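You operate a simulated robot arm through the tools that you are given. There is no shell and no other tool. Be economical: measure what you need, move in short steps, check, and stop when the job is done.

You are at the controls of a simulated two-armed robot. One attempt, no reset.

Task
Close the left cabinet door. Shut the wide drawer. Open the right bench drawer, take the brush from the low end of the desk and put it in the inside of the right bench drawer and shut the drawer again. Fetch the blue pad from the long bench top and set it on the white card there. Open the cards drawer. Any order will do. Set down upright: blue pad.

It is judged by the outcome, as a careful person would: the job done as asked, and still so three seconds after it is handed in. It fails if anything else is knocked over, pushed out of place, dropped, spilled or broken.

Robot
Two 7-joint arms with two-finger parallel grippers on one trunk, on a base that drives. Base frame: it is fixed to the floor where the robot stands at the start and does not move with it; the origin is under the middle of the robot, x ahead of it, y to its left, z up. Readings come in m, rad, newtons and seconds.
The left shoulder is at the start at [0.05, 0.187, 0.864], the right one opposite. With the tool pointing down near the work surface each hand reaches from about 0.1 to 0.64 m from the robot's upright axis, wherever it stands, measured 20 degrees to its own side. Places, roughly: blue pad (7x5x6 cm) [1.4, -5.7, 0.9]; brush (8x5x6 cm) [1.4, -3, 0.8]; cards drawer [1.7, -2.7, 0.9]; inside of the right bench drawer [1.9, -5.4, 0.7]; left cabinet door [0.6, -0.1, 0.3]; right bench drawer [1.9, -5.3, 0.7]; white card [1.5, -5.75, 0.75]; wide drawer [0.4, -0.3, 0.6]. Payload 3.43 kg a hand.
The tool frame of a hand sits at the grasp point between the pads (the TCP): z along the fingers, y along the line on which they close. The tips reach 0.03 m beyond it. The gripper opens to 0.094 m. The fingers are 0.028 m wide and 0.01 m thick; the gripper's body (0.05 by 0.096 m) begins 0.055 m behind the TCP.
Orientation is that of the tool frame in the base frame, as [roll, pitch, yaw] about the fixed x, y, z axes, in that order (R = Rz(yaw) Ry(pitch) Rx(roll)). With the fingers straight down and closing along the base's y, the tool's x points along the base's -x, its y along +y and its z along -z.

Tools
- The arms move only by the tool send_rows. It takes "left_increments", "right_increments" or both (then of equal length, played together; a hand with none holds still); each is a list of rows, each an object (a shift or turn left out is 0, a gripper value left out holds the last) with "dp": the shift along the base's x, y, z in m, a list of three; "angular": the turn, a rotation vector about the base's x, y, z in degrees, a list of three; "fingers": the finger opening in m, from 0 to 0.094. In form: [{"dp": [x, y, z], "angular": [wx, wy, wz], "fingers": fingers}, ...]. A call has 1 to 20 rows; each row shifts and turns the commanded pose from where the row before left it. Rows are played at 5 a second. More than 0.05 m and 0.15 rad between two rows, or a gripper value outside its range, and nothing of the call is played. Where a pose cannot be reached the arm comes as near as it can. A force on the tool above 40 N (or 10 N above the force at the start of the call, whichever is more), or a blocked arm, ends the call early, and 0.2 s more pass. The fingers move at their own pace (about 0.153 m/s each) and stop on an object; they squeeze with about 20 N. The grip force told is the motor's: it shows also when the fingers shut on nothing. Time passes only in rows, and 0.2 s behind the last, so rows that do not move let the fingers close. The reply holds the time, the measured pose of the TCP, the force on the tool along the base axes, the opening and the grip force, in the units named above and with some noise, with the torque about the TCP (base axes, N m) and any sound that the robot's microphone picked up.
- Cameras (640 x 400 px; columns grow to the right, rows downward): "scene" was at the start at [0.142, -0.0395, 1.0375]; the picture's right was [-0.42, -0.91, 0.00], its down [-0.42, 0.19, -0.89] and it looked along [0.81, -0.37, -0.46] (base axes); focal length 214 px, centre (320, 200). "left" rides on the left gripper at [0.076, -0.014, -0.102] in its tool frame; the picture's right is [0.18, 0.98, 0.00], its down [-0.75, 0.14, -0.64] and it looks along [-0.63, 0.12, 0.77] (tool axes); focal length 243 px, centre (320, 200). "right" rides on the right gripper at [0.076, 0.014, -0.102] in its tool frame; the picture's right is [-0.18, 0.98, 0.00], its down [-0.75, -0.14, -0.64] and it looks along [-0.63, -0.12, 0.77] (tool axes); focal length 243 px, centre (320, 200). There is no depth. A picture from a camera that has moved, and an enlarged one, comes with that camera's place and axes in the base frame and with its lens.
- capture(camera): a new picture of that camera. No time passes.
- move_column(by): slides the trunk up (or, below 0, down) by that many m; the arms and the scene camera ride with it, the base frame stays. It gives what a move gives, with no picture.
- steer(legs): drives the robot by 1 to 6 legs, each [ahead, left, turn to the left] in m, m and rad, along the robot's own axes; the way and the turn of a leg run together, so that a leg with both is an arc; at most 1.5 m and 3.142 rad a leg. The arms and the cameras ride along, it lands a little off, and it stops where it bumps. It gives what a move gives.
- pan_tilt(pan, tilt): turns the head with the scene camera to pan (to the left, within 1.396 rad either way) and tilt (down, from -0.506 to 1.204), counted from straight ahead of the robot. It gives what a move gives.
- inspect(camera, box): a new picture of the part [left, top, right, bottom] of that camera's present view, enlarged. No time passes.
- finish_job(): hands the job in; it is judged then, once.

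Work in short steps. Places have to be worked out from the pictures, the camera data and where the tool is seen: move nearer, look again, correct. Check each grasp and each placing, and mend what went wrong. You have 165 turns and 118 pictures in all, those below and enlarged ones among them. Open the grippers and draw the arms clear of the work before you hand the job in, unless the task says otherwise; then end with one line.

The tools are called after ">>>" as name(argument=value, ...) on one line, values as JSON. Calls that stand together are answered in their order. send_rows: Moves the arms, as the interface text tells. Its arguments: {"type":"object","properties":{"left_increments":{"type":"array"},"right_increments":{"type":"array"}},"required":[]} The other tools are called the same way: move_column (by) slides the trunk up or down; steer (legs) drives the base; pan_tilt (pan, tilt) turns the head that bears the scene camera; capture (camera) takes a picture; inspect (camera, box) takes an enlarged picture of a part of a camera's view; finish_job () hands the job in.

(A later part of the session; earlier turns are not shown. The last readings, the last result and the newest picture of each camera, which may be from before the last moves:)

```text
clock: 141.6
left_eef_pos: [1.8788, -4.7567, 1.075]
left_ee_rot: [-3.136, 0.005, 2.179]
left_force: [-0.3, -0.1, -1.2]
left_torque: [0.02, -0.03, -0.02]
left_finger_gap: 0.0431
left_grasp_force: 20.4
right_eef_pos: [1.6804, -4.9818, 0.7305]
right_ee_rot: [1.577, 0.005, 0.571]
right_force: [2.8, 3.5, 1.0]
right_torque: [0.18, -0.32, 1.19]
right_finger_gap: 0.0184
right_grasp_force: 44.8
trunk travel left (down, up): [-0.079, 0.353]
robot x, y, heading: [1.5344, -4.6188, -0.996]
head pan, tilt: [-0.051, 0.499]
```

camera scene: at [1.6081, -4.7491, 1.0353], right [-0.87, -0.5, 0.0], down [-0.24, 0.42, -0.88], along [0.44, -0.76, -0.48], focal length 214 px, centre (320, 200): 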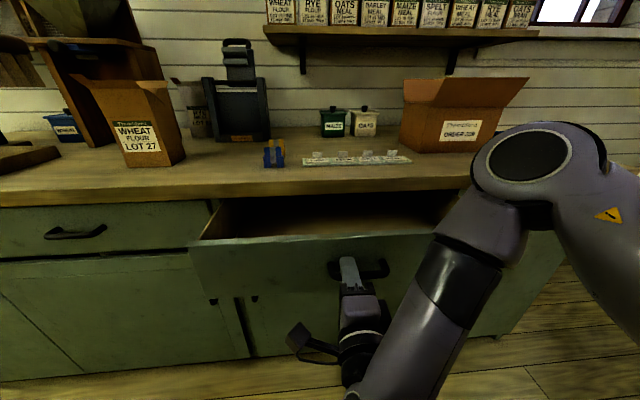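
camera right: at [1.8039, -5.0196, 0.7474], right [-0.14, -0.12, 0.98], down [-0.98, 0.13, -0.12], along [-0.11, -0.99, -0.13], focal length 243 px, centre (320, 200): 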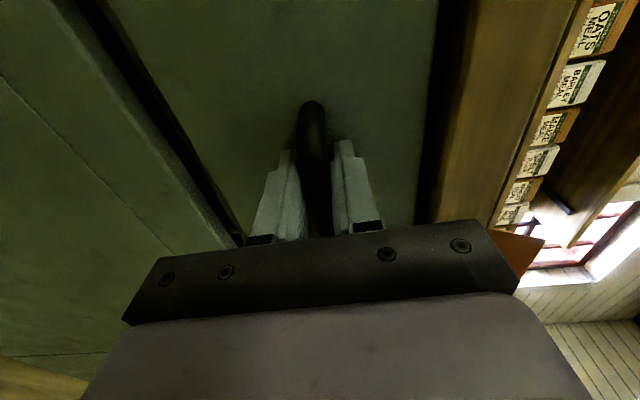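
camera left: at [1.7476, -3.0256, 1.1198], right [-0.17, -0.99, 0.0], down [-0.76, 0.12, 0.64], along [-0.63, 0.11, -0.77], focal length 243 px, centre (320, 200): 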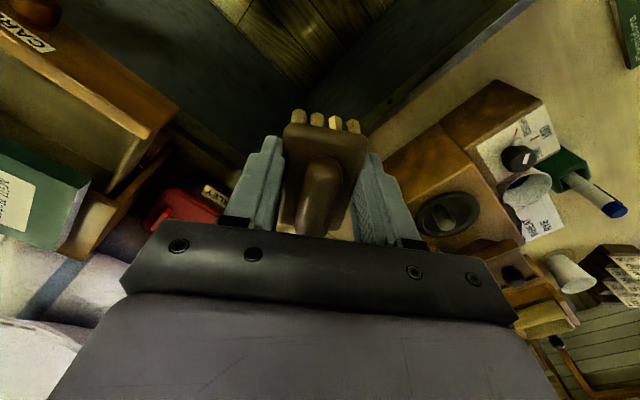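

It still moves, so I pull on a few more centimetres.

>>> send_rows(right_increments=[{"dp": [0.001, 0.001, 0]}, {"dp": [-0.009, 0.014, 0]}, {"dp": [-0.009, 0.014, 0]}, {"dp": [-0.009, 0.014, 0]}, {"dp": [0, 0, 0]}])

>>> capture(camera="scene")

```text
clock: 142.2
left_eef_pos: [1.8784, -4.756, 1.0758]
left_ee_rot: [-3.136, 0.002, 2.177]
left_force: [0.0, -0.3, -0.3]
left_torque: [-0.02, -0.01, 0.04]
left_finger_gap: 0.0431
left_grasp_force: 20.2
right_eef_pos: [1.6762, -4.9779, 0.7304]
right_ee_rot: [1.582, -0.018, 0.554]
right_force: [12.0, 7.3, 6.9]
right_torque: [-0.69, 0.8, 0.1]
right_finger_gap: 0.0184
right_grasp_force: 45.0
trunk travel left (down, up): [-0.079, 0.353]
robot x, y, heading: [1.5313, -4.6199, -0.993]
head pan, tilt: [-0.051, 0.499]
stopped in row 2 (right hand): the force on the tool passed its limit (the readings are from after the stop); the commanded pose is now the measured one
```

```text
60 pictures are left
camera scene: at [1.6096, -4.7478, 1.0356], right [-0.87, -0.5, 0.0], down [-0.24, 0.41, -0.88], along [0.44, -0.76, -0.48], focal length 214 px, centre (320, 200)
```

scene: 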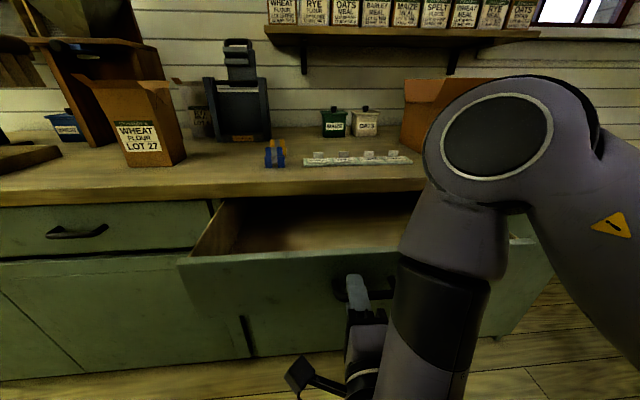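

The drawer is open about 20 cm, giving a usable gap between its front and the bench edge. Keeping the right grip as a brace, I carry the brush over the left part of the opening.

>>> send_rows(left_increments=[{"dp": [-0.0057, -0.0406, 0]}, {"dp": [-0.0057, -0.0406, 0]}, {"dp": [-0.0057, -0.0406, 0]}, {"dp": [-0.0057, -0.0406, 0]}, {"dp": [-0.0057, -0.0406, 0]}, {"dp": [-0.0057, -0.0406, -0.02]}, {"dp": [-0.0057, -0.0406, -0.02]}, {"dp": [0, 0, -0.04]}, {"dp": [0, 0, 0]}])

>>> capture(camera="left")

>>> capture(camera="scene")

```text
clock: 144.2
left_eef_pos: [1.8496, -4.996, 0.9669]
left_ee_rot: [-3.134, 0.002, 2.176]
left_force: [0.4, 0.4, -0.5]
left_torque: [0.01, 0.03, -0.01]
left_finger_gap: 0.0434
left_grasp_force: 20.2
left hand out of reach, approached as far as the arm can: row 4, 5, 6, 7
right_eef_pos: [1.6745, -4.9777, 0.7288]
right_ee_rot: [1.583, -0.016, 0.554]
right_force: [17.8, 12.3, 9.5]
right_torque: [-0.55, 0.85, 0.19]
right_finger_gap: 0.0184
right_grasp_force: 45.2
trunk travel left (down, up): [-0.079, 0.353]
robot x, y, heading: [1.5291, -4.6189, -0.997]
head pan, tilt: [-0.051, 0.499]
```

```text
59 pictures are left
camera left: at [1.7947, -4.9423, 1.0713], right [0.7, 0.71, -0.01], down [0.55, -0.53, 0.64], along [0.45, -0.46, -0.76], focal length 243 px, centre (320, 200)
```

left: 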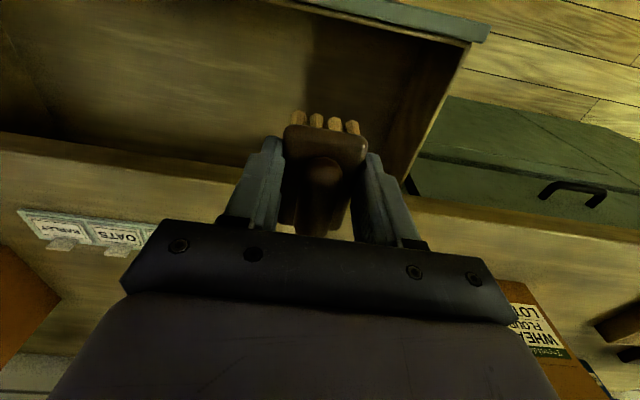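

```text
58 pictures are left
camera scene: at [1.6098, -4.7474, 1.0355], right [-0.87, -0.5, 0.0], down [-0.24, 0.41, -0.88], along [0.44, -0.76, -0.48], focal length 214 px, centre (320, 200)
```

scene: 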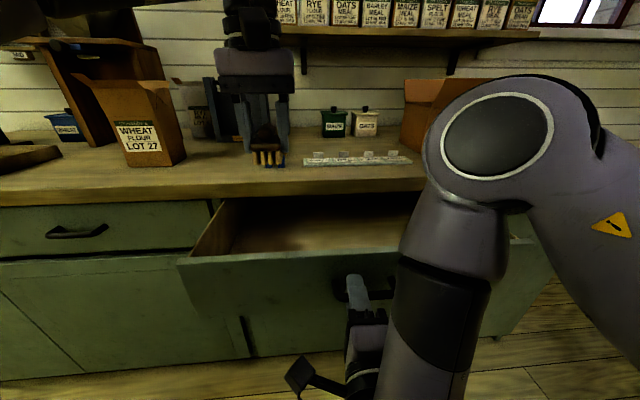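

Projected straight down, the brush lands well inside the drawer opening. I lower it toward z 0.76.

>>> send_rows(left_increments=[{"dp": [0.003, -0.005, -0.04]}, {"dp": [0.003, -0.005, -0.04]}, {"dp": [0.002, -0.002, -0.04]}, {"dp": [0, 0, -0.04]}, {"dp": [0, 0, -0.04]}, {"dp": [0, 0, 0]}])

>>> capture(camera="left")

>>> capture(camera="scene")

```text
clock: 145.6
left_eef_pos: [1.8544, -5.0087, 0.77]
left_ee_rot: [-3.134, 0.004, 2.178]
left_force: [0.0, -0.6, -1.6]
left_torque: [0.01, -0.01, 0.0]
left_finger_gap: 0.0432
left_grasp_force: 20.1
right_eef_pos: [1.6752, -4.976, 0.7306]
right_ee_rot: [1.584, -0.017, 0.554]
right_force: [18.2, 12.3, 12.0]
right_torque: [-0.56, 0.84, 0.01]
right_finger_gap: 0.0187
right_grasp_force: 45.1
trunk travel left (down, up): [-0.079, 0.353]
robot x, y, heading: [1.5285, -4.6214, -0.997]
head pan, tilt: [-0.051, 0.499]
```

```text
57 pictures are left
camera left: at [1.801, -4.9551, 0.8738], right [0.7, 0.71, -0.01], down [0.55, -0.53, 0.64], along [0.45, -0.46, -0.77], focal length 243 px, centre (320, 200)
```

left: 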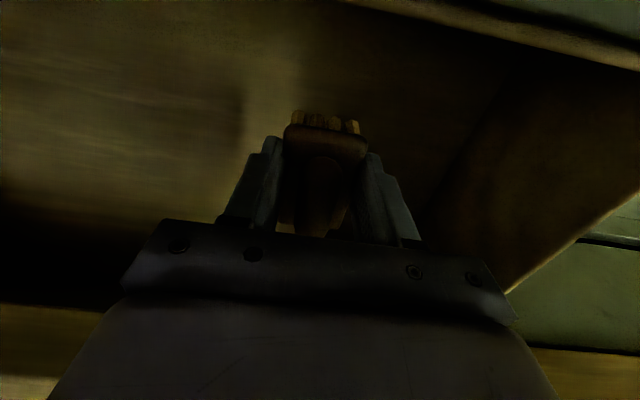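

```text
56 pictures are left
camera scene: at [1.6098, -4.7473, 1.0356], right [-0.87, -0.5, 0.0], down [-0.24, 0.41, -0.88], along [0.44, -0.76, -0.48], focal length 214 px, centre (320, 200)
```

scene: 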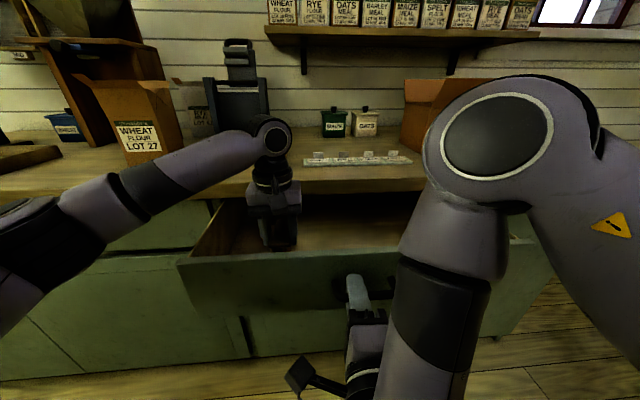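

The brush is inside the drawer opening. I lower it slowly until it touches the floor.

>>> send_rows(left_increments=[{"dp": [0, 0, -0.015]}, {"dp": [0, 0, -0.015]}, {"dp": [0, 0, -0.01]}, {"dp": [0, 0, -0.01]}, {"dp": [0, 0, -0.01]}, {"dp": [0, 0, -0.01]}, {"dp": [0, 0, -0.01]}])

>>> capture(camera="left")

```text
clock: 147.2
left_eef_pos: [1.8559, -5.0094, 0.7003]
left_ee_rot: [-3.128, 0.012, 2.179]
left_force: [1.4, -1.0, 8.1]
left_torque: [0.19, 0.0, -0.04]
left_finger_gap: 0.0434
left_grasp_force: 19.9
right_eef_pos: [1.6746, -4.9768, 0.7308]
right_ee_rot: [1.584, -0.017, 0.553]
right_force: [5.3, 4.5, 12.8]
right_torque: [-0.67, 0.97, 0.39]
right_finger_gap: 0.0185
right_grasp_force: 45.2
trunk travel left (down, up): [-0.079, 0.353]
robot x, y, heading: [1.5298, -4.6194, -0.998]
head pan, tilt: [-0.051, 0.499]
stopped in row 7 (left hand): the force on the tool passed its limit (the readings are from after the stop); the commanded pose is now the measured one
```

```text
55 pictures are left
camera left: at [1.8011, -4.9549, 0.8023], right [0.7, 0.71, -0.01], down [0.55, -0.53, 0.65], along [0.46, -0.46, -0.76], focal length 243 px, centre (320, 200)
```

left: 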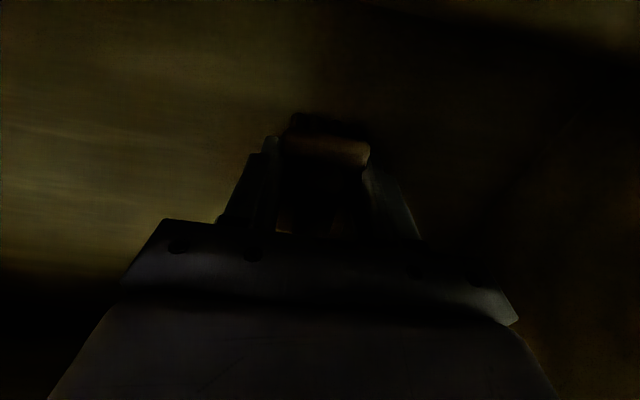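

The brush rests on the drawer floor. I open the fingers and lift the left hand straight out.

>>> send_rows(left_increments=[{"dp": [0, 0, 0], "fingers": 0.08}, {"dp": [0, 0, 0]}, {"dp": [0, 0, 0.03]}, {"dp": [0, 0, 0.045]}, {"dp": [0, 0, 0.045]}, {"dp": [0, 0, 0.045]}, {"dp": [0, 0, 0.045]}, {"dp": [0, 0, 0.045]}, {"dp": [-0.01, 0.03, 0.03]}, {"dp": [-0.01, 0.04, 0.02]}, {"dp": [0, 0.045, 0]}, {"dp": [0, 0.045, 0]}, {"dp": [0, 0.045, 0]}, {"dp": [0, 0, 0]}])

>>> capture(camera="scene")

```text
clock: 150.2
left_eef_pos: [1.835, -4.8048, 1.0028]
left_ee_rot: [-3.13, 0.01, 2.178]
left_force: [-0.5, -0.2, -1.0]
left_torque: [-0.02, -0.01, 0.0]
left_finger_gap: 0.0803
left_grasp_force: 0.1
right_eef_pos: [1.6742, -4.9768, 0.7293]
right_ee_rot: [1.583, -0.017, 0.553]
right_force: [10.6, 7.8, 23.0]
right_torque: [-0.59, 0.89, 0.07]
right_finger_gap: 0.0186
right_grasp_force: 45.0
trunk travel left (down, up): [-0.079, 0.353]
robot x, y, heading: [1.5303, -4.6181, -0.996]
head pan, tilt: [-0.051, 0.499]
```

```text
54 pictures are left
camera scene: at [1.6093, -4.7469, 1.0357], right [-0.87, -0.5, 0.0], down [-0.24, 0.41, -0.88], along [0.44, -0.76, -0.48], focal length 214 px, centre (320, 200)
```

scene: 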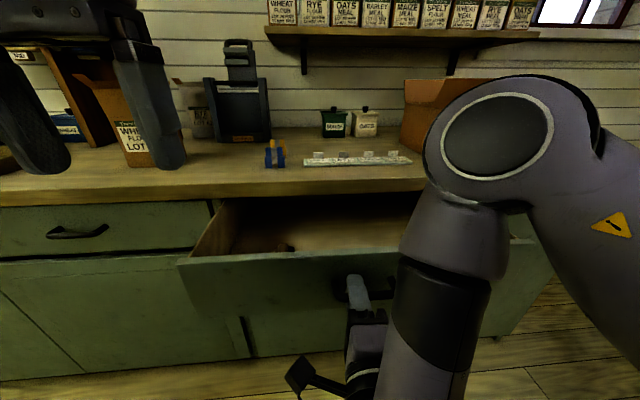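

The brush's handle shows inside the drawer. Still gripping the bar, I push the drawer shut.

>>> send_rows(right_increments=[{"dp": [0.0109, -0.0168, 0]}, {"dp": [0.0109, -0.0168, 0]}, {"dp": [0.0109, -0.0168, 0]}, {"dp": [0.0109, -0.0168, 0]}, {"dp": [0.0109, -0.0168, 0]}, {"dp": [0.0109, -0.0168, 0]}, {"dp": [0.0109, -0.0168, 0]}, {"dp": [0.0109, -0.0168, 0]}, {"dp": [0.0109, -0.0168, 0]}, {"dp": [0.0109, -0.0168, 0]}, {"dp": [0.0109, -0.0168, 0]}, {"dp": [0, 0, 0]}])

>>> capture(camera="scene")

```text
clock: 152.6
left_eef_pos: [1.8341, -4.8065, 1.0015]
left_ee_rot: [-3.133, 0.007, 2.178]
left_force: [-0.2, 0.7, 0.6]
left_torque: [0.0, 0.0, -0.01]
left_finger_gap: 0.0801
left_grasp_force: 0.0
right_eef_pos: [1.7942, -5.1504, 0.731]
right_ee_rot: [1.587, -0.016, 0.572]
right_force: [-1.8, 5.7, 1.5]
right_torque: [-1.02, 0.28, -0.26]
right_finger_gap: 0.0187
right_grasp_force: 44.7
trunk travel left (down, up): [-0.079, 0.353]
robot x, y, heading: [1.5276, -4.6185, -0.992]
head pan, tilt: [-0.051, 0.499]
stopped in row 11 (right hand): the force on the tool passed its limit (the readings are from after the stop); the commanded pose is now the measured one
```

```text
53 pictures are left
camera scene: at [1.6089, -4.7477, 1.0355], right [-0.87, -0.5, 0.0], down [-0.24, 0.41, -0.88], along [0.44, -0.76, -0.48], focal length 214 px, centre (320, 200)
```

scene: 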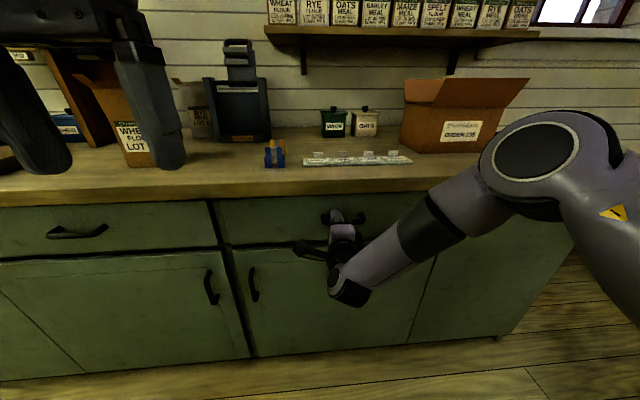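

The drawer is back at its closed reading (n 5.304 against 5.303). I release the bar, back off, and swing the right hand upright again.

>>> send_rows(right_increments=[{"dp": [0, 0, 0], "fingers": 0.06}, {"dp": [0, 0, 0]}, {"dp": [-0.0218, 0.0336, 0]}, {"dp": [-0.0218, 0.0336, 0]}, {"dp": [-0.0218, 0.0336, 0]}, {"dp": [-0.0109, 0.0168, 0.03]}, {"dp": [-0.005, 0.0, 0.03], "angular": [1.36, 6.4, 4.62]}, {"dp": [-0.005, 0.0, 0.03], "angular": [1.36, 6.4, 4.62]}, {"dp": [-0.01, 0.0, 0.03], "angular": [1.36, 6.4, 4.62]}, {"dp": [-0.01, 0.0, 0.03], "angular": [1.36, 6.4, 4.62]}, {"dp": [-0.015, 0, 0.03], "angular": [1.36, 6.4, 4.62]}, {"dp": [-0.015, 0, 0.03], "angular": [1.36, 6.4, 4.62]}, {"dp": [-0.015, 0, 0.03], "angular": [1.36, 6.4, 4.62]}, {"dp": [-0.015, 0, 0.03], "angular": [1.36, 6.4, 4.62]}, {"dp": [-0.015, 0, 0], "angular": [1.36, 6.4, 4.62]}, {"dp": [-0.015, 0, 0], "angular": [1.36, 6.4, 4.62]}, {"dp": [-0.015, 0, 0], "angular": [1.36, 6.4, 4.62]}, {"dp": [-0.015, 0, 0], "angular": [1.36, 6.4, 4.62]}, {"dp": [0, 0, 0], "angular": [1.36, 6.4, 4.62]}, {"dp": [0, 0, 0], "angular": [1.36, 6.4, 4.62]}])

>>> capture(camera="scene")

```text
clock: 156.8
left_eef_pos: [1.8356, -4.8061, 1.0028]
left_ee_rot: [-3.134, 0.009, 2.179]
left_force: [-0.4, -0.1, -0.3]
left_torque: [0.04, -0.02, -0.01]
left_finger_gap: 0.0798
left_grasp_force: 0.0
right_eef_pos: [1.5689, -5.0334, 0.9983]
right_ee_rot: [3.079, 0.081, 2.044]
right_force: [0.8, 0.0, -0.4]
right_torque: [0.04, 0.0, 0.03]
right_finger_gap: 0.0601
right_grasp_force: 0.1
trunk travel left (down, up): [-0.079, 0.353]
robot x, y, heading: [1.5333, -4.618, -0.993]
head pan, tilt: [-0.051, 0.499]
```

```text
52 pictures are left
camera scene: at [1.609, -4.7483, 1.0354], right [-0.87, -0.5, 0.0], down [-0.24, 0.41, -0.88], along [0.44, -0.76, -0.48], focal length 214 px, centre (320, 200)
```

scene: 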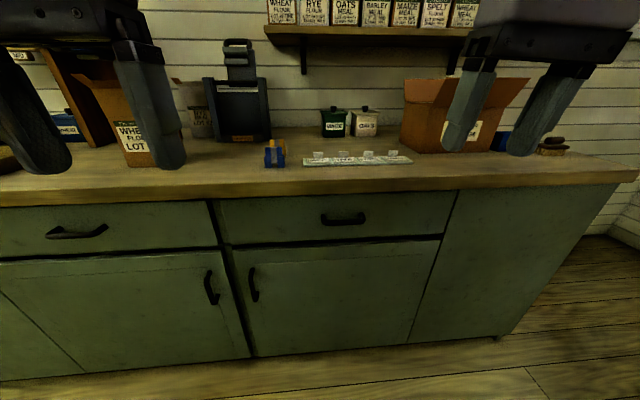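

The drawer is shut flush. I strafe right in front of the pad and raise the trunk so the head can look down behind the box.

>>> steer(legs=[[0, -0.6, 0], [0.1, 0, 0]])

>>> move_column(by=0.25)

>>> pan_tilt(pan=0.0, tilt=0.75)

>>> capture(camera="scene")

>>> capture(camera="right")

```text
clock: 160.9
left_eef_pos: [1.3838, -5.2201, 1.0021]
left_ee_rot: [-3.134, 0.009, 2.167]
left_force: [-0.5, -0.7, -0.2]
left_torque: [0.02, -0.02, 0.04]
left_finger_gap: 0.0801
left_grasp_force: 0.1
right_eef_pos: [1.1139, -5.4443, 0.9987]
right_ee_rot: [3.079, 0.083, 2.032]
right_force: [-0.7, 0.4, -0.3]
right_torque: [0.02, -0.02, 0.02]
right_finger_gap: 0.06
right_grasp_force: 0.1
trunk travel left (down, up): [-0.079, 0.353]
robot x, y, heading: [1.0809, -5.0315, -1.005]
head pan, tilt: [-0.051, 0.499]
```

```text
clock: 163.5
left_eef_pos: [1.3843, -5.2181, 1.2515]
left_ee_rot: [-3.133, 0.01, 2.169]
left_force: [0.1, 0.1, 0.1]
left_torque: [0.0, 0.01, -0.02]
left_finger_gap: 0.0802
left_grasp_force: 0.0
right_eef_pos: [1.1152, -5.4433, 1.2476]
right_ee_rot: [3.078, 0.083, 2.031]
right_force: [0.1, 0.1, -0.7]
right_torque: [-0.02, 0.0, 0.01]
right_finger_gap: 0.0601
right_grasp_force: 0.1
trunk travel left (down, up): [-0.329, 0.103]
robot x, y, heading: [1.0834, -5.0249, -1.005]
head pan, tilt: [-0.051, 0.499]
```

```text
clock: 164.3
left_eef_pos: [1.3838, -5.2194, 1.2523]
left_ee_rot: [-3.133, 0.009, 2.17]
left_force: [0.3, -1.7, 0.7]
left_torque: [-0.01, 0.02, 0.04]
left_finger_gap: 0.0799
left_grasp_force: 0.1
right_eef_pos: [1.1152, -5.4448, 1.2487]
right_ee_rot: [3.079, 0.081, 2.033]
right_force: [-0.1, -0.9, -0.2]
right_torque: [0.01, 0.0, 0.04]
right_finger_gap: 0.0601
right_grasp_force: 0.0
trunk travel left (down, up): [-0.329, 0.103]
robot x, y, heading: [1.0834, -5.0307, -1.007]
head pan, tilt: [0.0, 0.75]
```

```text
51 pictures are left
camera scene: at [1.1577, -5.1497, 1.2635], right [-0.84, -0.54, 0.0], down [-0.36, 0.58, -0.73], along [0.39, -0.62, -0.68], focal length 214 px, centre (320, 200)
```

scene: 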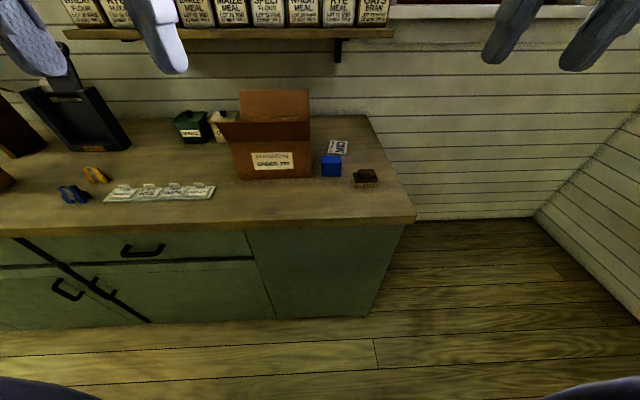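

```text
50 pictures are left
camera right: at [1.0845, -5.3646, 1.3461], right [0.96, 0.28, 0.08], down [0.15, -0.71, 0.69], along [0.25, -0.65, -0.72], focal length 243 px, centre (320, 200)
```

right: 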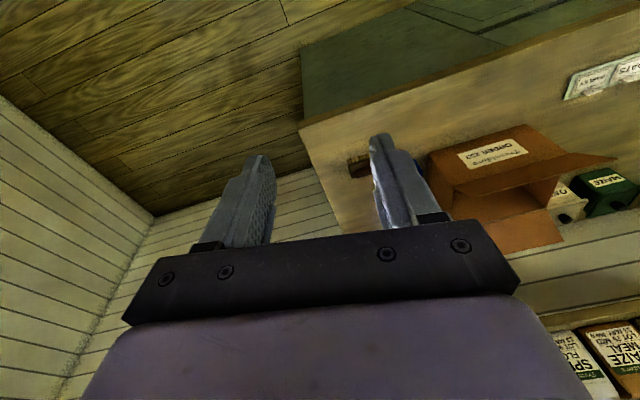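

Now the white card shows, just behind the blue pad. I enlarge that area.

>>> inspect(camera="scene", box=[290, 125, 386, 185])

```text
6.67 times, centred on (338, 155) of scene
camera zoom: at [1.1577, -5.1497, 1.2635], right [-0.84, -0.54, 0.0], down [-0.36, 0.58, -0.73], along [0.39, -0.62, -0.68], focal length 1430 px, centre (200, 500)
```

zoom: 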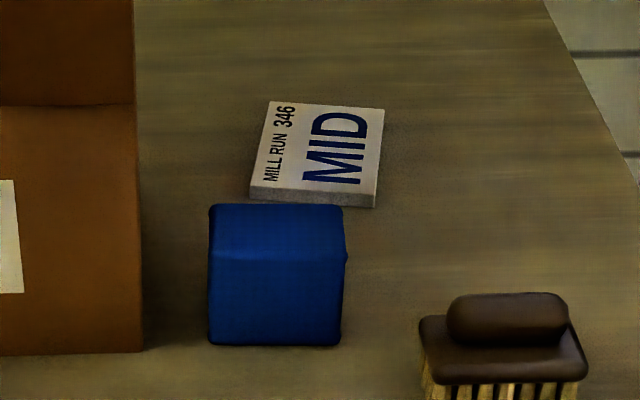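

The pad is about 7 cm along l and 5 cm along n, centred near (1.443, -5.682) on a top at z ≈ 0.833. The card is centred near (1.498, -5.823). I check the cardboard box's flaps for clearance.

>>> inspect(camera="scene", box=[200, 75, 400, 200])

```text
3.20 times, centred on (300, 138) of scene
camera zoom: at [1.1577, -5.1497, 1.2635], right [-0.84, -0.54, 0.0], down [-0.36, 0.58, -0.73], along [0.39, -0.62, -0.68], focal length 686 px, centre (384, 400)
```

zoom: 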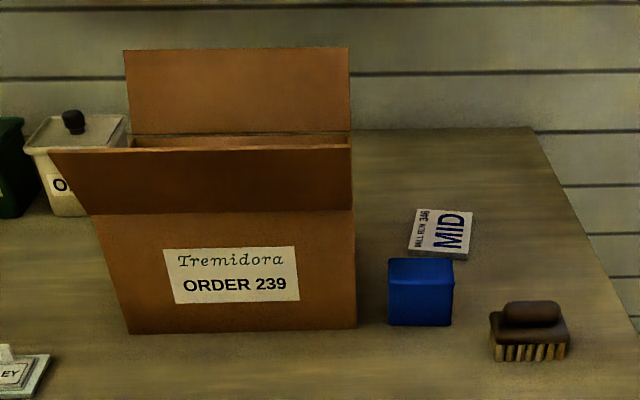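

The box's flaps lean only front and back, so its right wall is plain. I straighten the right hand, closing along l with the camera toward me, open it fully, and drive closer to the bench.

>>> send_rows(right_increments=[{"dp": [0, 0, 0], "angular": [1.25, 2.65, 3.2], "fingers": 0.094}, {"dp": [0, 0, 0], "angular": [1.25, 2.65, 3.3]}, {"dp": [0, 0, 0]}])

>>> steer(legs=[[0.26, -0.05, 0]])

>>> capture(camera="right")

>>> capture(camera="scene")

```text
clock: 165.1
left_eef_pos: [1.3839, -5.2195, 1.253]
left_ee_rot: [-3.133, 0.007, 2.166]
left_force: [0.7, -0.3, 0.0]
left_torque: [0.0, -0.02, -0.04]
left_finger_gap: 0.08
left_grasp_force: 0.1
right_eef_pos: [1.1142, -5.443, 1.2488]
right_ee_rot: [3.136, -0.002, 2.15]
right_force: [0.1, 0.9, -0.5]
right_torque: [-0.03, 0.04, -0.03]
right_finger_gap: 0.094
right_grasp_force: 0.0
trunk travel left (down, up): [-0.329, 0.103]
robot x, y, heading: [1.084, -5.032, -1.009]
head pan, tilt: [0.0, 0.75]
```

```text
clock: 166.8
left_eef_pos: [1.4625, -5.4222, 1.2523]
left_ee_rot: [-3.134, 0.005, 2.179]
left_force: [-0.8, 0.9, -0.7]
left_torque: [-0.04, 0.02, 0.03]
left_finger_gap: 0.0799
left_grasp_force: 0.1
right_eef_pos: [1.1957, -5.6482, 1.2477]
right_ee_rot: [3.139, -0.005, 2.154]
right_force: [0.5, -0.5, -0.5]
right_torque: [-0.02, -0.01, 0.03]
right_finger_gap: 0.0939
right_grasp_force: 0.1
trunk travel left (down, up): [-0.329, 0.103]
robot x, y, heading: [1.1591, -5.2335, -0.998]
head pan, tilt: [0.0, 0.75]
stopped in leg 1: the robot was blocked; the commanded pose is now the measured one
```

```text
47 pictures are left
camera right: at [1.1664, -5.577, 1.3516], right [0.92, 0.39, 0.0], down [0.3, -0.71, 0.64], along [0.25, -0.59, -0.77], focal length 243 px, centre (320, 200)
```

right: 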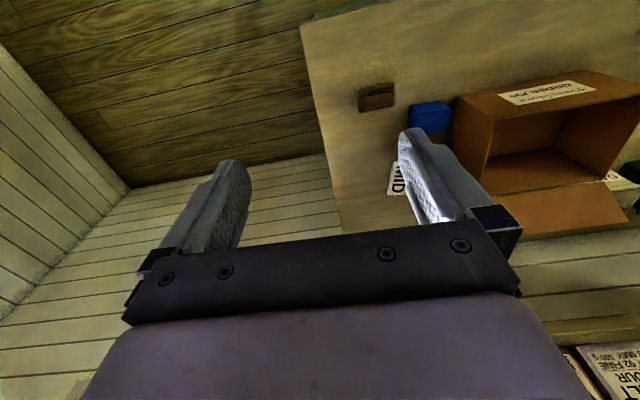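

```text
46 pictures are left
camera scene: at [1.2358, -5.3523, 1.2637], right [-0.84, -0.54, 0.0], down [-0.37, 0.57, -0.73], along [0.4, -0.61, -0.68], focal length 214 px, centre (320, 200)
```

scene: 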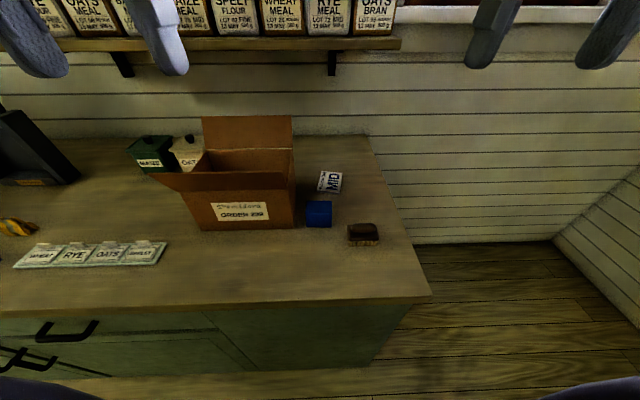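

The base has come up against the bench front, which is as close as it gets. I bring the right hand over the pad.

>>> send_rows(right_increments=[{"dp": [0.0403, -0.004, -0.025]}, {"dp": [0.0403, -0.004, -0.025]}, {"dp": [0.0403, -0.004, -0.025]}, {"dp": [0.0403, -0.004, -0.025]}, {"dp": [0.0403, -0.004, -0.025]}, {"dp": [0.0403, -0.004, -0.025]}, {"dp": [0, 0, -0.04]}, {"dp": [0, 0, 0]}])

>>> capture(camera="right")

>>> capture(camera="scene")

```text
clock: 168.7
left_eef_pos: [1.4633, -5.4213, 1.2518]
left_ee_rot: [-3.134, 0.004, 2.179]
left_force: [0.2, -0.5, -0.6]
left_torque: [-0.02, -0.02, 0.01]
left_finger_gap: 0.0799
left_grasp_force: 0.0
right_eef_pos: [1.4381, -5.6726, 1.0575]
right_ee_rot: [3.137, -0.005, 2.157]
right_force: [-0.3, 0.2, 0.8]
right_torque: [0.0, 0.0, 0.0]
right_finger_gap: 0.094
right_grasp_force: 0.1
trunk travel left (down, up): [-0.329, 0.103]
robot x, y, heading: [1.1573, -5.2348, -0.995]
head pan, tilt: [0.0, 0.75]
```

```text
45 pictures are left
camera right: at [1.4092, -5.6012, 1.1616], right [0.92, 0.39, 0.0], down [0.3, -0.71, 0.64], along [0.25, -0.59, -0.77], focal length 243 px, centre (320, 200)
```

right: 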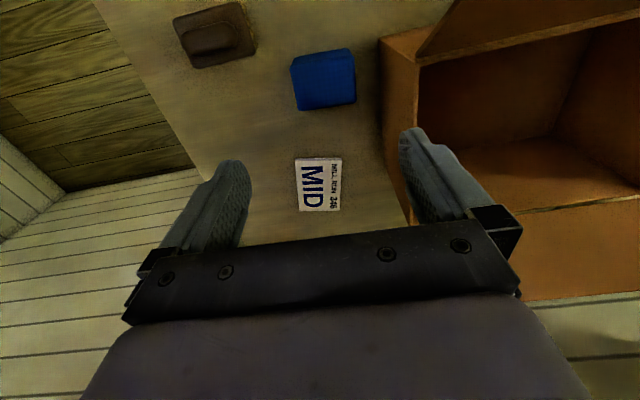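

```text
44 pictures are left
camera scene: at [1.2365, -5.3533, 1.2635], right [-0.84, -0.54, 0.0], down [-0.37, 0.57, -0.73], along [0.4, -0.61, -0.68], focal length 214 px, centre (320, 200)
```

scene: 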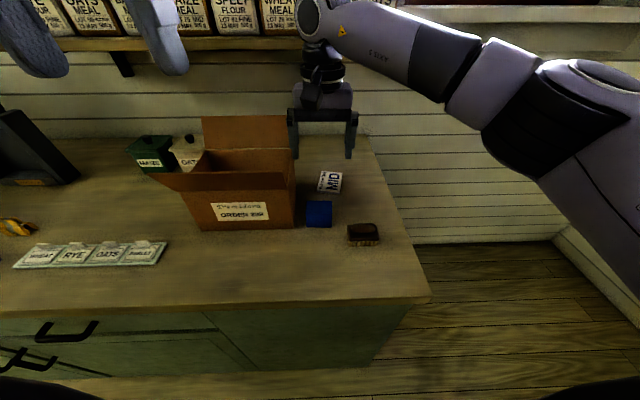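

The pad is centred between the fingers, with about 2 cm to the box wall. I lower to z ≈ 0.873 and close.

>>> send_rows(right_increments=[{"dp": [0, 0.002, -0.04]}, {"dp": [0, 0.002, -0.04]}, {"dp": [0, 0, -0.04]}, {"dp": [0, 0, -0.04]}, {"dp": [0, 0, -0.024]}, {"dp": [0, 0, 0]}])

>>> capture(camera="right")

```text
clock: 170.1
left_eef_pos: [1.4643, -5.4209, 1.2515]
left_ee_rot: [-3.135, 0.006, 2.178]
left_force: [1.1, -0.1, 0.1]
left_torque: [-0.01, 0.05, 0.0]
left_finger_gap: 0.0803
left_grasp_force: 0.0
right_eef_pos: [1.4403, -5.6684, 0.8715]
right_ee_rot: [3.137, -0.005, 2.155]
right_force: [0.4, 0.5, 0.0]
right_torque: [-0.01, 0.01, 0.01]
right_finger_gap: 0.094
right_grasp_force: 0.0
trunk travel left (down, up): [-0.329, 0.103]
robot x, y, heading: [1.1634, -5.2347, -0.997]
head pan, tilt: [0.0, 0.75]
```

```text
43 pictures are left
camera right: at [1.4103, -5.5979, 0.9755], right [0.92, 0.39, 0.0], down [0.3, -0.71, 0.64], along [0.25, -0.59, -0.77], focal length 243 px, centre (320, 200)
```

right: 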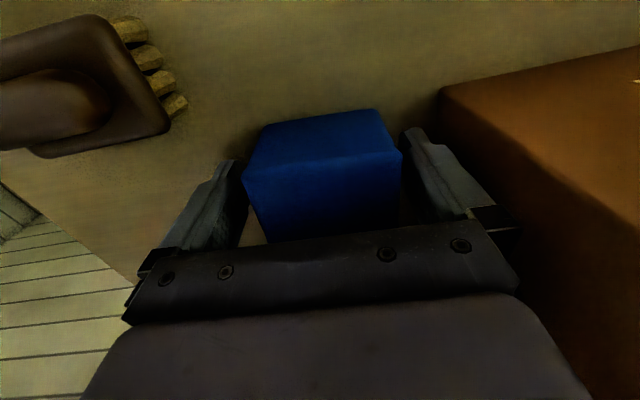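

The pad sits between the fingers. I close on it, then lift a little.

>>> send_rows(right_increments=[{"dp": [0, 0, 0], "fingers": 0.0}, {"dp": [0, 0, 0]}, {"dp": [0, 0, 0]}, {"dp": [0, 0, 0.03]}, {"dp": [0, 0, 0.04]}, {"dp": [0, 0, 0]}])

>>> capture(camera="right")

>>> capture(camera="scene")

```text
clock: 171.4
left_eef_pos: [1.4632, -5.4216, 1.2516]
left_ee_rot: [-3.136, 0.003, 2.178]
left_force: [1.6, -0.4, -0.8]
left_torque: [-0.02, 0.0, 0.02]
left_finger_gap: 0.08
left_grasp_force: 0.1
right_eef_pos: [1.4415, -5.6702, 0.9431]
right_ee_rot: [3.138, -0.004, 2.156]
right_force: [0.0, 0.4, -0.6]
right_torque: [-0.04, 0.02, 0.02]
right_finger_gap: 0.0697
right_grasp_force: 20.1
trunk travel left (down, up): [-0.329, 0.103]
robot x, y, heading: [1.1588, -5.2326, -1.004]
head pan, tilt: [0.0, 0.75]
```

```text
42 pictures are left
camera right: at [1.411, -5.5983, 1.0466], right [0.92, 0.39, 0.0], down [0.3, -0.71, 0.64], along [0.25, -0.59, -0.77], focal length 243 px, centre (320, 200)
```

right: 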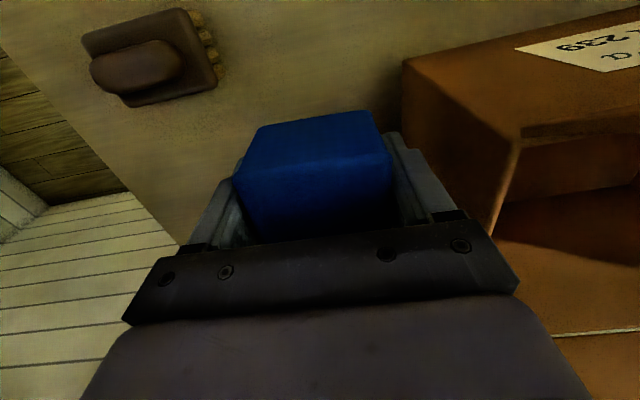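

```text
41 pictures are left
camera scene: at [1.2364, -5.3536, 1.2634], right [-0.84, -0.54, 0.0], down [-0.37, 0.57, -0.73], along [0.4, -0.61, -0.68], focal length 214 px, centre (320, 200)
```

scene: 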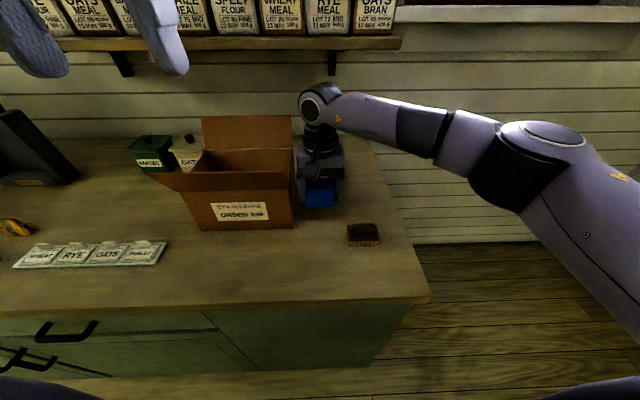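

The pad is held (gap 0.0697) and upright. The card is centred at about (1.499, -5.818) and turned about -9° from my axes. I move over it at safe height and turn to match.

>>> send_rows(right_increments=[{"dp": [-0.004, -0.002, 0.012]}, {"dp": [0.0155, -0.0365, 0], "angular": [0, 0, -2.25]}, {"dp": [0.0155, -0.0365, 0], "angular": [0, 0, -2.25]}, {"dp": [0.0155, -0.0365, 0], "angular": [0, 0, -2.25]}, {"dp": [0.0155, -0.0365, 0], "angular": [0, 0, -2.25]}, {"dp": [0, 0, 0]}])

>>> capture(camera="right")

>>> inspect(camera="scene", box=[270, 110, 382, 210])

```text
clock: 172.8
left_eef_pos: [1.4642, -5.4224, 1.2513]
left_ee_rot: [-3.135, 0.004, 2.179]
left_force: [0.3, -0.5, 0.9]
left_torque: [-0.02, 0.03, -0.02]
left_finger_gap: 0.0801
left_grasp_force: 0.1
right_eef_pos: [1.4452, -5.7608, 0.9511]
right_ee_rot: [3.136, -0.005, 2.028]
right_force: [0.5, -0.3, -0.9]
right_torque: [-0.02, 0.03, 0.01]
right_finger_gap: 0.0698
right_grasp_force: 20.0
right hand out of reach, approached as far as the arm can: row 3, 4, 5
trunk travel left (down, up): [-0.329, 0.103]
robot x, y, heading: [1.1587, -5.2322, -0.995]
head pan, tilt: [0.0, 0.75]
```

```text
40 pictures are left
camera right: at [1.4252, -5.6867, 1.0558], right [0.96, 0.27, 0.0], down [0.21, -0.74, 0.64], along [0.17, -0.61, -0.77], focal length 243 px, centre (320, 200)
```

right: 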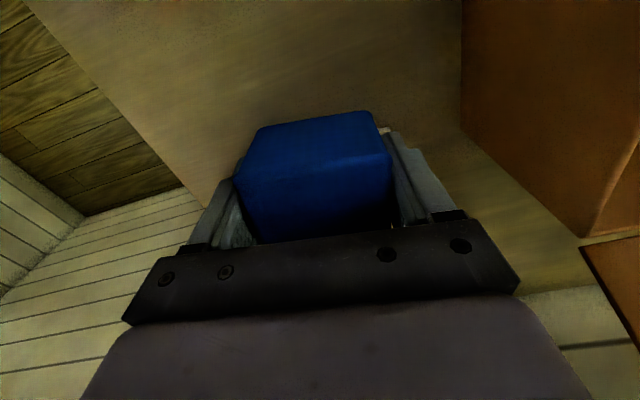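

```text
4.00 times, centred on (326, 160) of scene
camera zoom: at [1.2364, -5.3536, 1.2634], right [-0.84, -0.54, 0.0], down [-0.37, 0.57, -0.73], along [0.4, -0.61, -0.68], focal length 858 px, centre (296, 360)
```

zoom: 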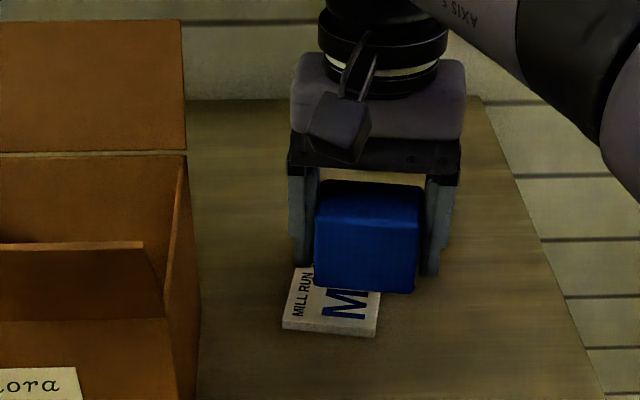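

The card is out of vertical reach from here by about 8 cm. It lies only 16 cm from the bench's free right end, so I'll take the pad around to that end. First I raise and draw in the right hand.

>>> send_rows(right_increments=[{"dp": [0, 0, 0.04]}, {"dp": [0, 0, 0.04]}, {"dp": [0, 0, 0.04]}, {"dp": [0, 0, 0.04]}, {"dp": [-0.0245, 0.0378, 0.01]}, {"dp": [-0.0245, 0.0378, 0]}, {"dp": [-0.0245, 0.0378, 0]}, {"dp": [-0.0245, 0.0378, 0]}, {"dp": [-0.0245, 0.0378, 0]}, {"dp": [0, 0, 0]}])

>>> steer(legs=[[-0.2, 0, 0], [0, -0.75, 0]])

>>> pan_tilt(pan=0.3, tilt=0.5)

>>> capture(camera="scene")

>>> capture(camera="right")

```text
clock: 175.1
left_eef_pos: [1.4637, -5.4233, 1.2509]
left_ee_rot: [-3.136, 0.004, 2.178]
left_force: [-0.4, 0.1, 0.4]
left_torque: [-0.03, -0.01, -0.06]
left_finger_gap: 0.0798
left_grasp_force: 0.1
right_eef_pos: [1.2985, -5.5584, 1.1162]
right_ee_rot: [3.137, -0.007, 1.997]
right_force: [-0.1, 0.6, -0.5]
right_torque: [0.01, -0.02, -0.03]
right_finger_gap: 0.0699
right_grasp_force: 19.9
right hand out of reach, approached as far as the arm can: row 2, 3, 4
trunk travel left (down, up): [-0.329, 0.103]
robot x, y, heading: [1.1582, -5.234, -0.999]
head pan, tilt: [0.0, 0.75]
```

```text
clock: 180.3
left_eef_pos: [0.7165, -5.663, 1.2504]
left_ee_rot: [-3.137, 0.004, 2.163]
left_force: [0.2, 0.1, -0.1]
left_torque: [-0.03, -0.01, 0.03]
left_finger_gap: 0.08
left_grasp_force: 0.1
right_eef_pos: [0.5513, -5.7964, 1.1157]
right_ee_rot: [3.138, -0.007, 1.984]
right_force: [0.2, -0.3, -1.0]
right_torque: [0.03, -0.01, 0.01]
right_finger_gap: 0.07
right_grasp_force: 19.9
trunk travel left (down, up): [-0.329, 0.103]
robot x, y, heading: [0.4145, -5.4682, -1.013]
head pan, tilt: [0.0, 0.75]
```

```text
clock: 181.1
left_eef_pos: [0.7166, -5.6635, 1.2511]
left_ee_rot: [-3.135, 0.006, 2.164]
left_force: [-0.4, 0.6, -0.6]
left_torque: [0.02, 0.0, -0.01]
left_finger_gap: 0.0798
left_grasp_force: 0.1
right_eef_pos: [0.5505, -5.7971, 1.1171]
right_ee_rot: [3.139, -0.006, 1.986]
right_force: [0.5, -0.1, -0.6]
right_torque: [0.01, -0.03, 0.02]
right_finger_gap: 0.0699
right_grasp_force: 19.9
trunk travel left (down, up): [-0.329, 0.103]
robot x, y, heading: [0.4138, -5.4732, -1.01]
head pan, tilt: [0.3, 0.499]
```

```text
38 pictures are left
camera scene: at [0.5153, -5.5806, 1.2854], right [-0.65, -0.76, 0.0], down [-0.36, 0.31, -0.88], along [0.66, -0.57, -0.48], focal length 214 px, centre (320, 200)
```

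scene: 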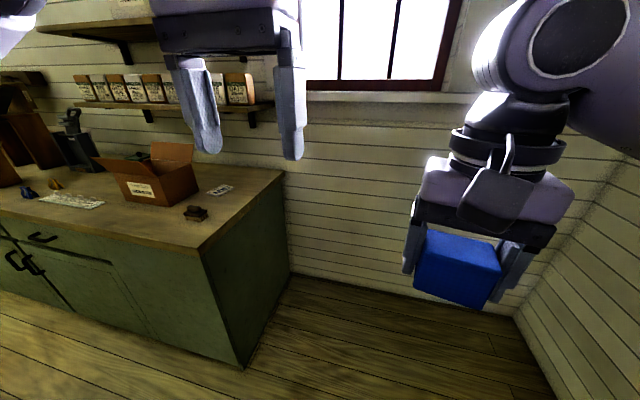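

```text
37 pictures are left
camera right: at [0.5338, -5.7223, 1.2207], right [0.97, 0.23, 0.0], down [0.17, -0.75, 0.64], along [0.15, -0.62, -0.77], focal length 243 px, centre (320, 200)
```

right: 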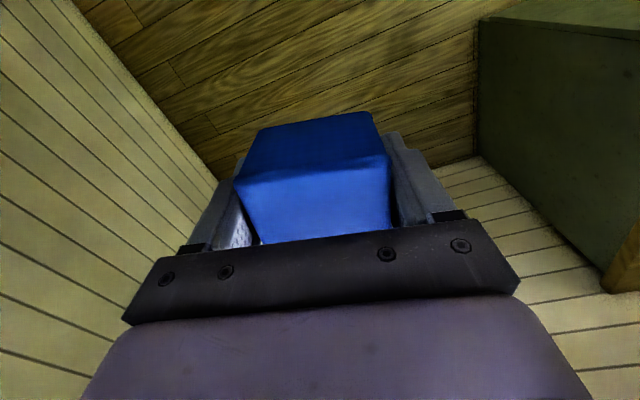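

The free end of the bench is open floor, with the back wall at n ≈ 6.06. I turn to face along the bench from its end and sidle into place.

>>> steer(legs=[[0, 0, 1.58], [0, -0.55, 0]])

>>> pan_tilt(pan=-0.2, tilt=0.7)

>>> capture(camera="scene")

```text
clock: 188.2
left_eef_pos: [0.9089, -5.641, 1.2517]
left_ee_rot: [-3.136, 0.006, -2.538]
left_force: [1.1, 0.0, 0.1]
left_torque: [-0.03, -0.01, -0.02]
left_finger_gap: 0.0799
left_grasp_force: 0.0
right_eef_pos: [1.0443, -5.8049, 1.1169]
right_ee_rot: [3.14, -0.005, -2.72]
right_force: [-0.3, -0.5, -0.6]
right_torque: [0.03, 0.0, 0.0]
right_finger_gap: 0.0699
right_grasp_force: 19.9
trunk travel left (down, up): [-0.329, 0.103]
robot x, y, heading: [0.7172, -5.9452, 0.568]
head pan, tilt: [0.3, 0.499]
```

```text
clock: 189.1
left_eef_pos: [0.9077, -5.6403, 1.2508]
left_ee_rot: [-3.135, 0.002, -2.54]
left_force: [0.4, -0.6, 0.2]
left_torque: [0.0, 0.0, 0.01]
left_finger_gap: 0.0799
left_grasp_force: 0.0
right_eef_pos: [1.0453, -5.8051, 1.1168]
right_ee_rot: [3.138, -0.006, -2.72]
right_force: [-0.1, -0.2, -1.0]
right_torque: [0.0, -0.01, -0.03]
right_finger_gap: 0.0698
right_grasp_force: 20.1
trunk travel left (down, up): [-0.329, 0.103]
robot x, y, heading: [0.7171, -5.9414, 0.571]
head pan, tilt: [-0.201, 0.7]
```

```text
36 pictures are left
camera scene: at [0.8476, -5.8832, 1.2677], right [0.36, -0.93, 0.0], down [-0.6, -0.23, -0.77], along [0.71, 0.28, -0.64], focal length 214 px, centre (320, 200)
```

scene: 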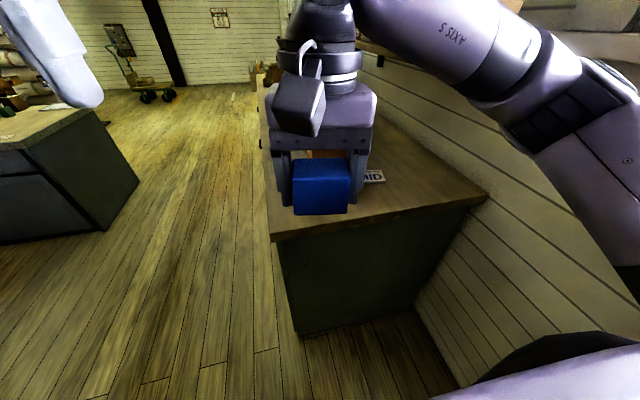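

I move ahead 0.24 and right 0.1 to bring the card well within the right hand's reach.

>>> steer(legs=[[0, -0.1, 0], [0.24, 0, 0]])

>>> pan_tilt(pan=-0.3, tilt=0.9)

>>> capture(camera="scene")

>>> capture(camera="right")

```text
clock: 191.5
left_eef_pos: [1.1254, -5.6228, 1.2539]
left_ee_rot: [-3.134, 0.013, -2.549]
left_force: [-0.2, -0.5, 0.8]
left_torque: [-0.01, 0.01, 0.01]
left_finger_gap: 0.0798
left_grasp_force: 0.2
right_eef_pos: [1.2599, -5.7879, 1.1133]
right_ee_rot: [-3.137, -0.013, -2.726]
right_force: [0.2, 0.2, 0.2]
right_torque: [0.0, -0.02, 0.01]
right_finger_gap: 0.0698
right_grasp_force: 20.4
trunk travel left (down, up): [-0.329, 0.103]
robot x, y, heading: [0.9402, -5.9208, 0.554]
head pan, tilt: [-0.201, 0.7]
stopped in leg 2: the robot was blocked; the commanded pose is now the measured one
```

```text
clock: 192.2
left_eef_pos: [1.1247, -5.623, 1.2547]
left_ee_rot: [-3.134, 0.014, -2.549]
left_force: [1.3, 0.7, 0.2]
left_torque: [-0.03, -0.02, 0.0]
left_finger_gap: 0.0801
left_grasp_force: 0.0
right_eef_pos: [1.2607, -5.7894, 1.1145]
right_ee_rot: [-3.139, -0.01, -2.725]
right_force: [0.0, 0.3, -1.1]
right_torque: [0.03, 0.03, 0.0]
right_finger_gap: 0.0698
right_grasp_force: 20.1
trunk travel left (down, up): [-0.329, 0.103]
robot x, y, heading: [0.9424, -5.9186, 0.56]
head pan, tilt: [-0.3, 0.901]
```

```text
35 pictures are left
camera scene: at [1.0549, -5.8763, 1.253], right [0.26, -0.97, 0.0], down [-0.75, -0.2, -0.63], along [0.61, 0.16, -0.78], focal length 214 px, centre (320, 200)
```

scene: 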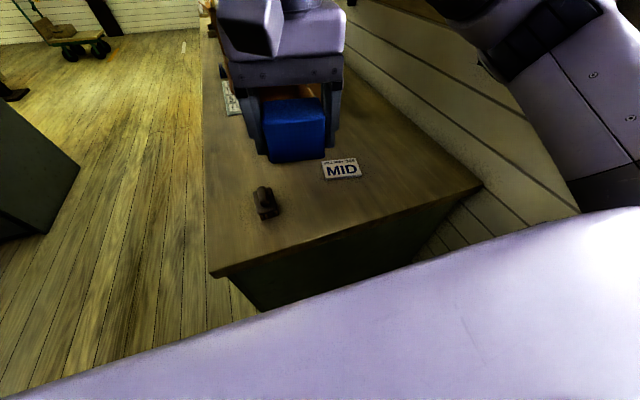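

```text
34 pictures are left
camera right: at [1.1865, -5.8057, 1.2189], right [-0.23, 0.97, 0.0], down [0.75, 0.18, 0.63], along [0.62, 0.14, -0.77], focal length 243 px, centre (320, 200)
```

right: 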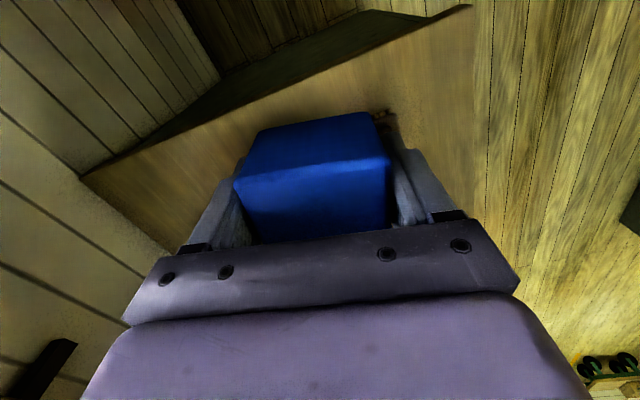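

The card is now 0.52 m ahead and 0.22 m right of me. I enlarge it once more to refine its place and angle.

>>> inspect(camera="scene", box=[302, 145, 382, 195])

```text
8.00 times, centred on (342, 170) of scene
camera zoom: at [1.0549, -5.8763, 1.253], right [0.26, -0.97, 0.0], down [-0.75, -0.2, -0.63], along [0.61, 0.16, -0.78], focal length 1716 px, centre (144, 440)
```

zoom: 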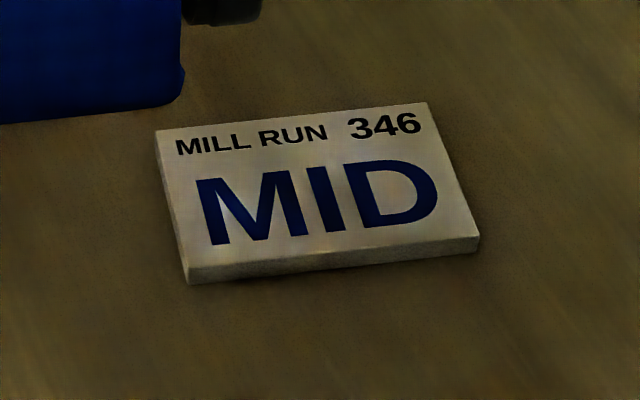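

The card's long side runs along (0.40, -0.915), and the hand's closing axis already matches it. I move over the card's centre (1.500, -5.820) and lower to z 0.95.

>>> send_rows(right_increments=[{"dp": [0.04, -0.005, 0]}, {"dp": [0.04, -0.005, 0]}, {"dp": [0.04, -0.005, 0]}, {"dp": [0.04, -0.005, 0]}, {"dp": [0.04, -0.005, 0]}, {"dp": [0.04, -0.005, 0]}, {"dp": [0, 0, -0.04]}, {"dp": [0, 0, -0.04]}, {"dp": [0, 0, -0.04]}, {"dp": [0, 0, -0.04]}, {"dp": [0, 0, 0]}])

>>> capture(camera="right")

>>> inspect(camera="scene", box=[262, 90, 422, 190])

```text
clock: 194.1
left_eef_pos: [1.1157, -5.6135, 1.2505]
left_ee_rot: [-3.122, 0.015, -2.543]
left_force: [-0.7, -0.2, -0.6]
left_torque: [-0.04, -0.05, -0.03]
left_finger_gap: 0.0801
left_grasp_force: 0.0
right_eef_pos: [1.4915, -5.793, 1.1399]
right_ee_rot: [3.113, 0.207, -2.693]
right_force: [0.6, -0.6, -1.5]
right_torque: [-0.01, 0.03, 0.02]
right_finger_gap: 0.0702
right_grasp_force: 20.3
trunk travel left (down, up): [-0.329, 0.103]
robot x, y, heading: [0.9409, -5.916, 0.563]
head pan, tilt: [-0.3, 0.901]
stopped in row 9 (right hand): the arm was blocked; the commanded pose is now the measured one
```

```text
32 pictures are left
camera right: at [1.4006, -5.8245, 1.2263], right [-0.27, 0.96, 0.07], down [0.62, 0.12, 0.78], along [0.74, 0.25, -0.62], focal length 243 px, centre (320, 200)
```

right: 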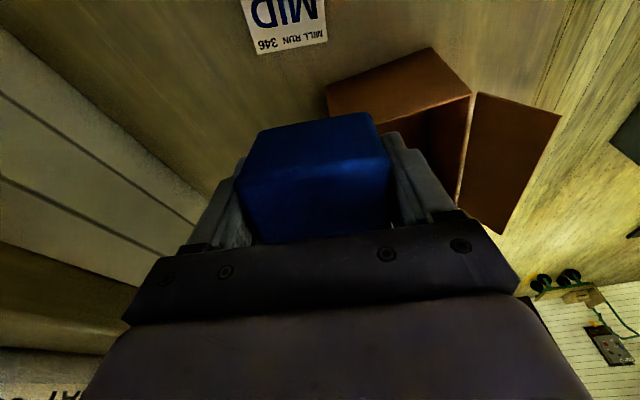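

```text
4.00 times, centred on (342, 140) of scene
camera zoom: at [1.047, -5.8667, 1.2518], right [0.26, -0.97, 0.01], down [-0.74, -0.21, -0.63], along [0.61, 0.16, -0.77], focal length 858 px, centre (232, 440)
```

zoom: 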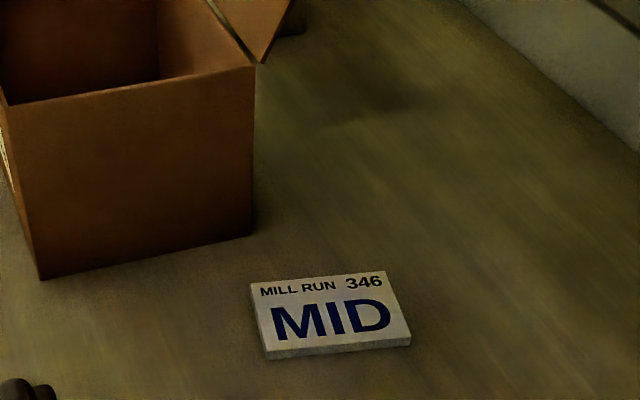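

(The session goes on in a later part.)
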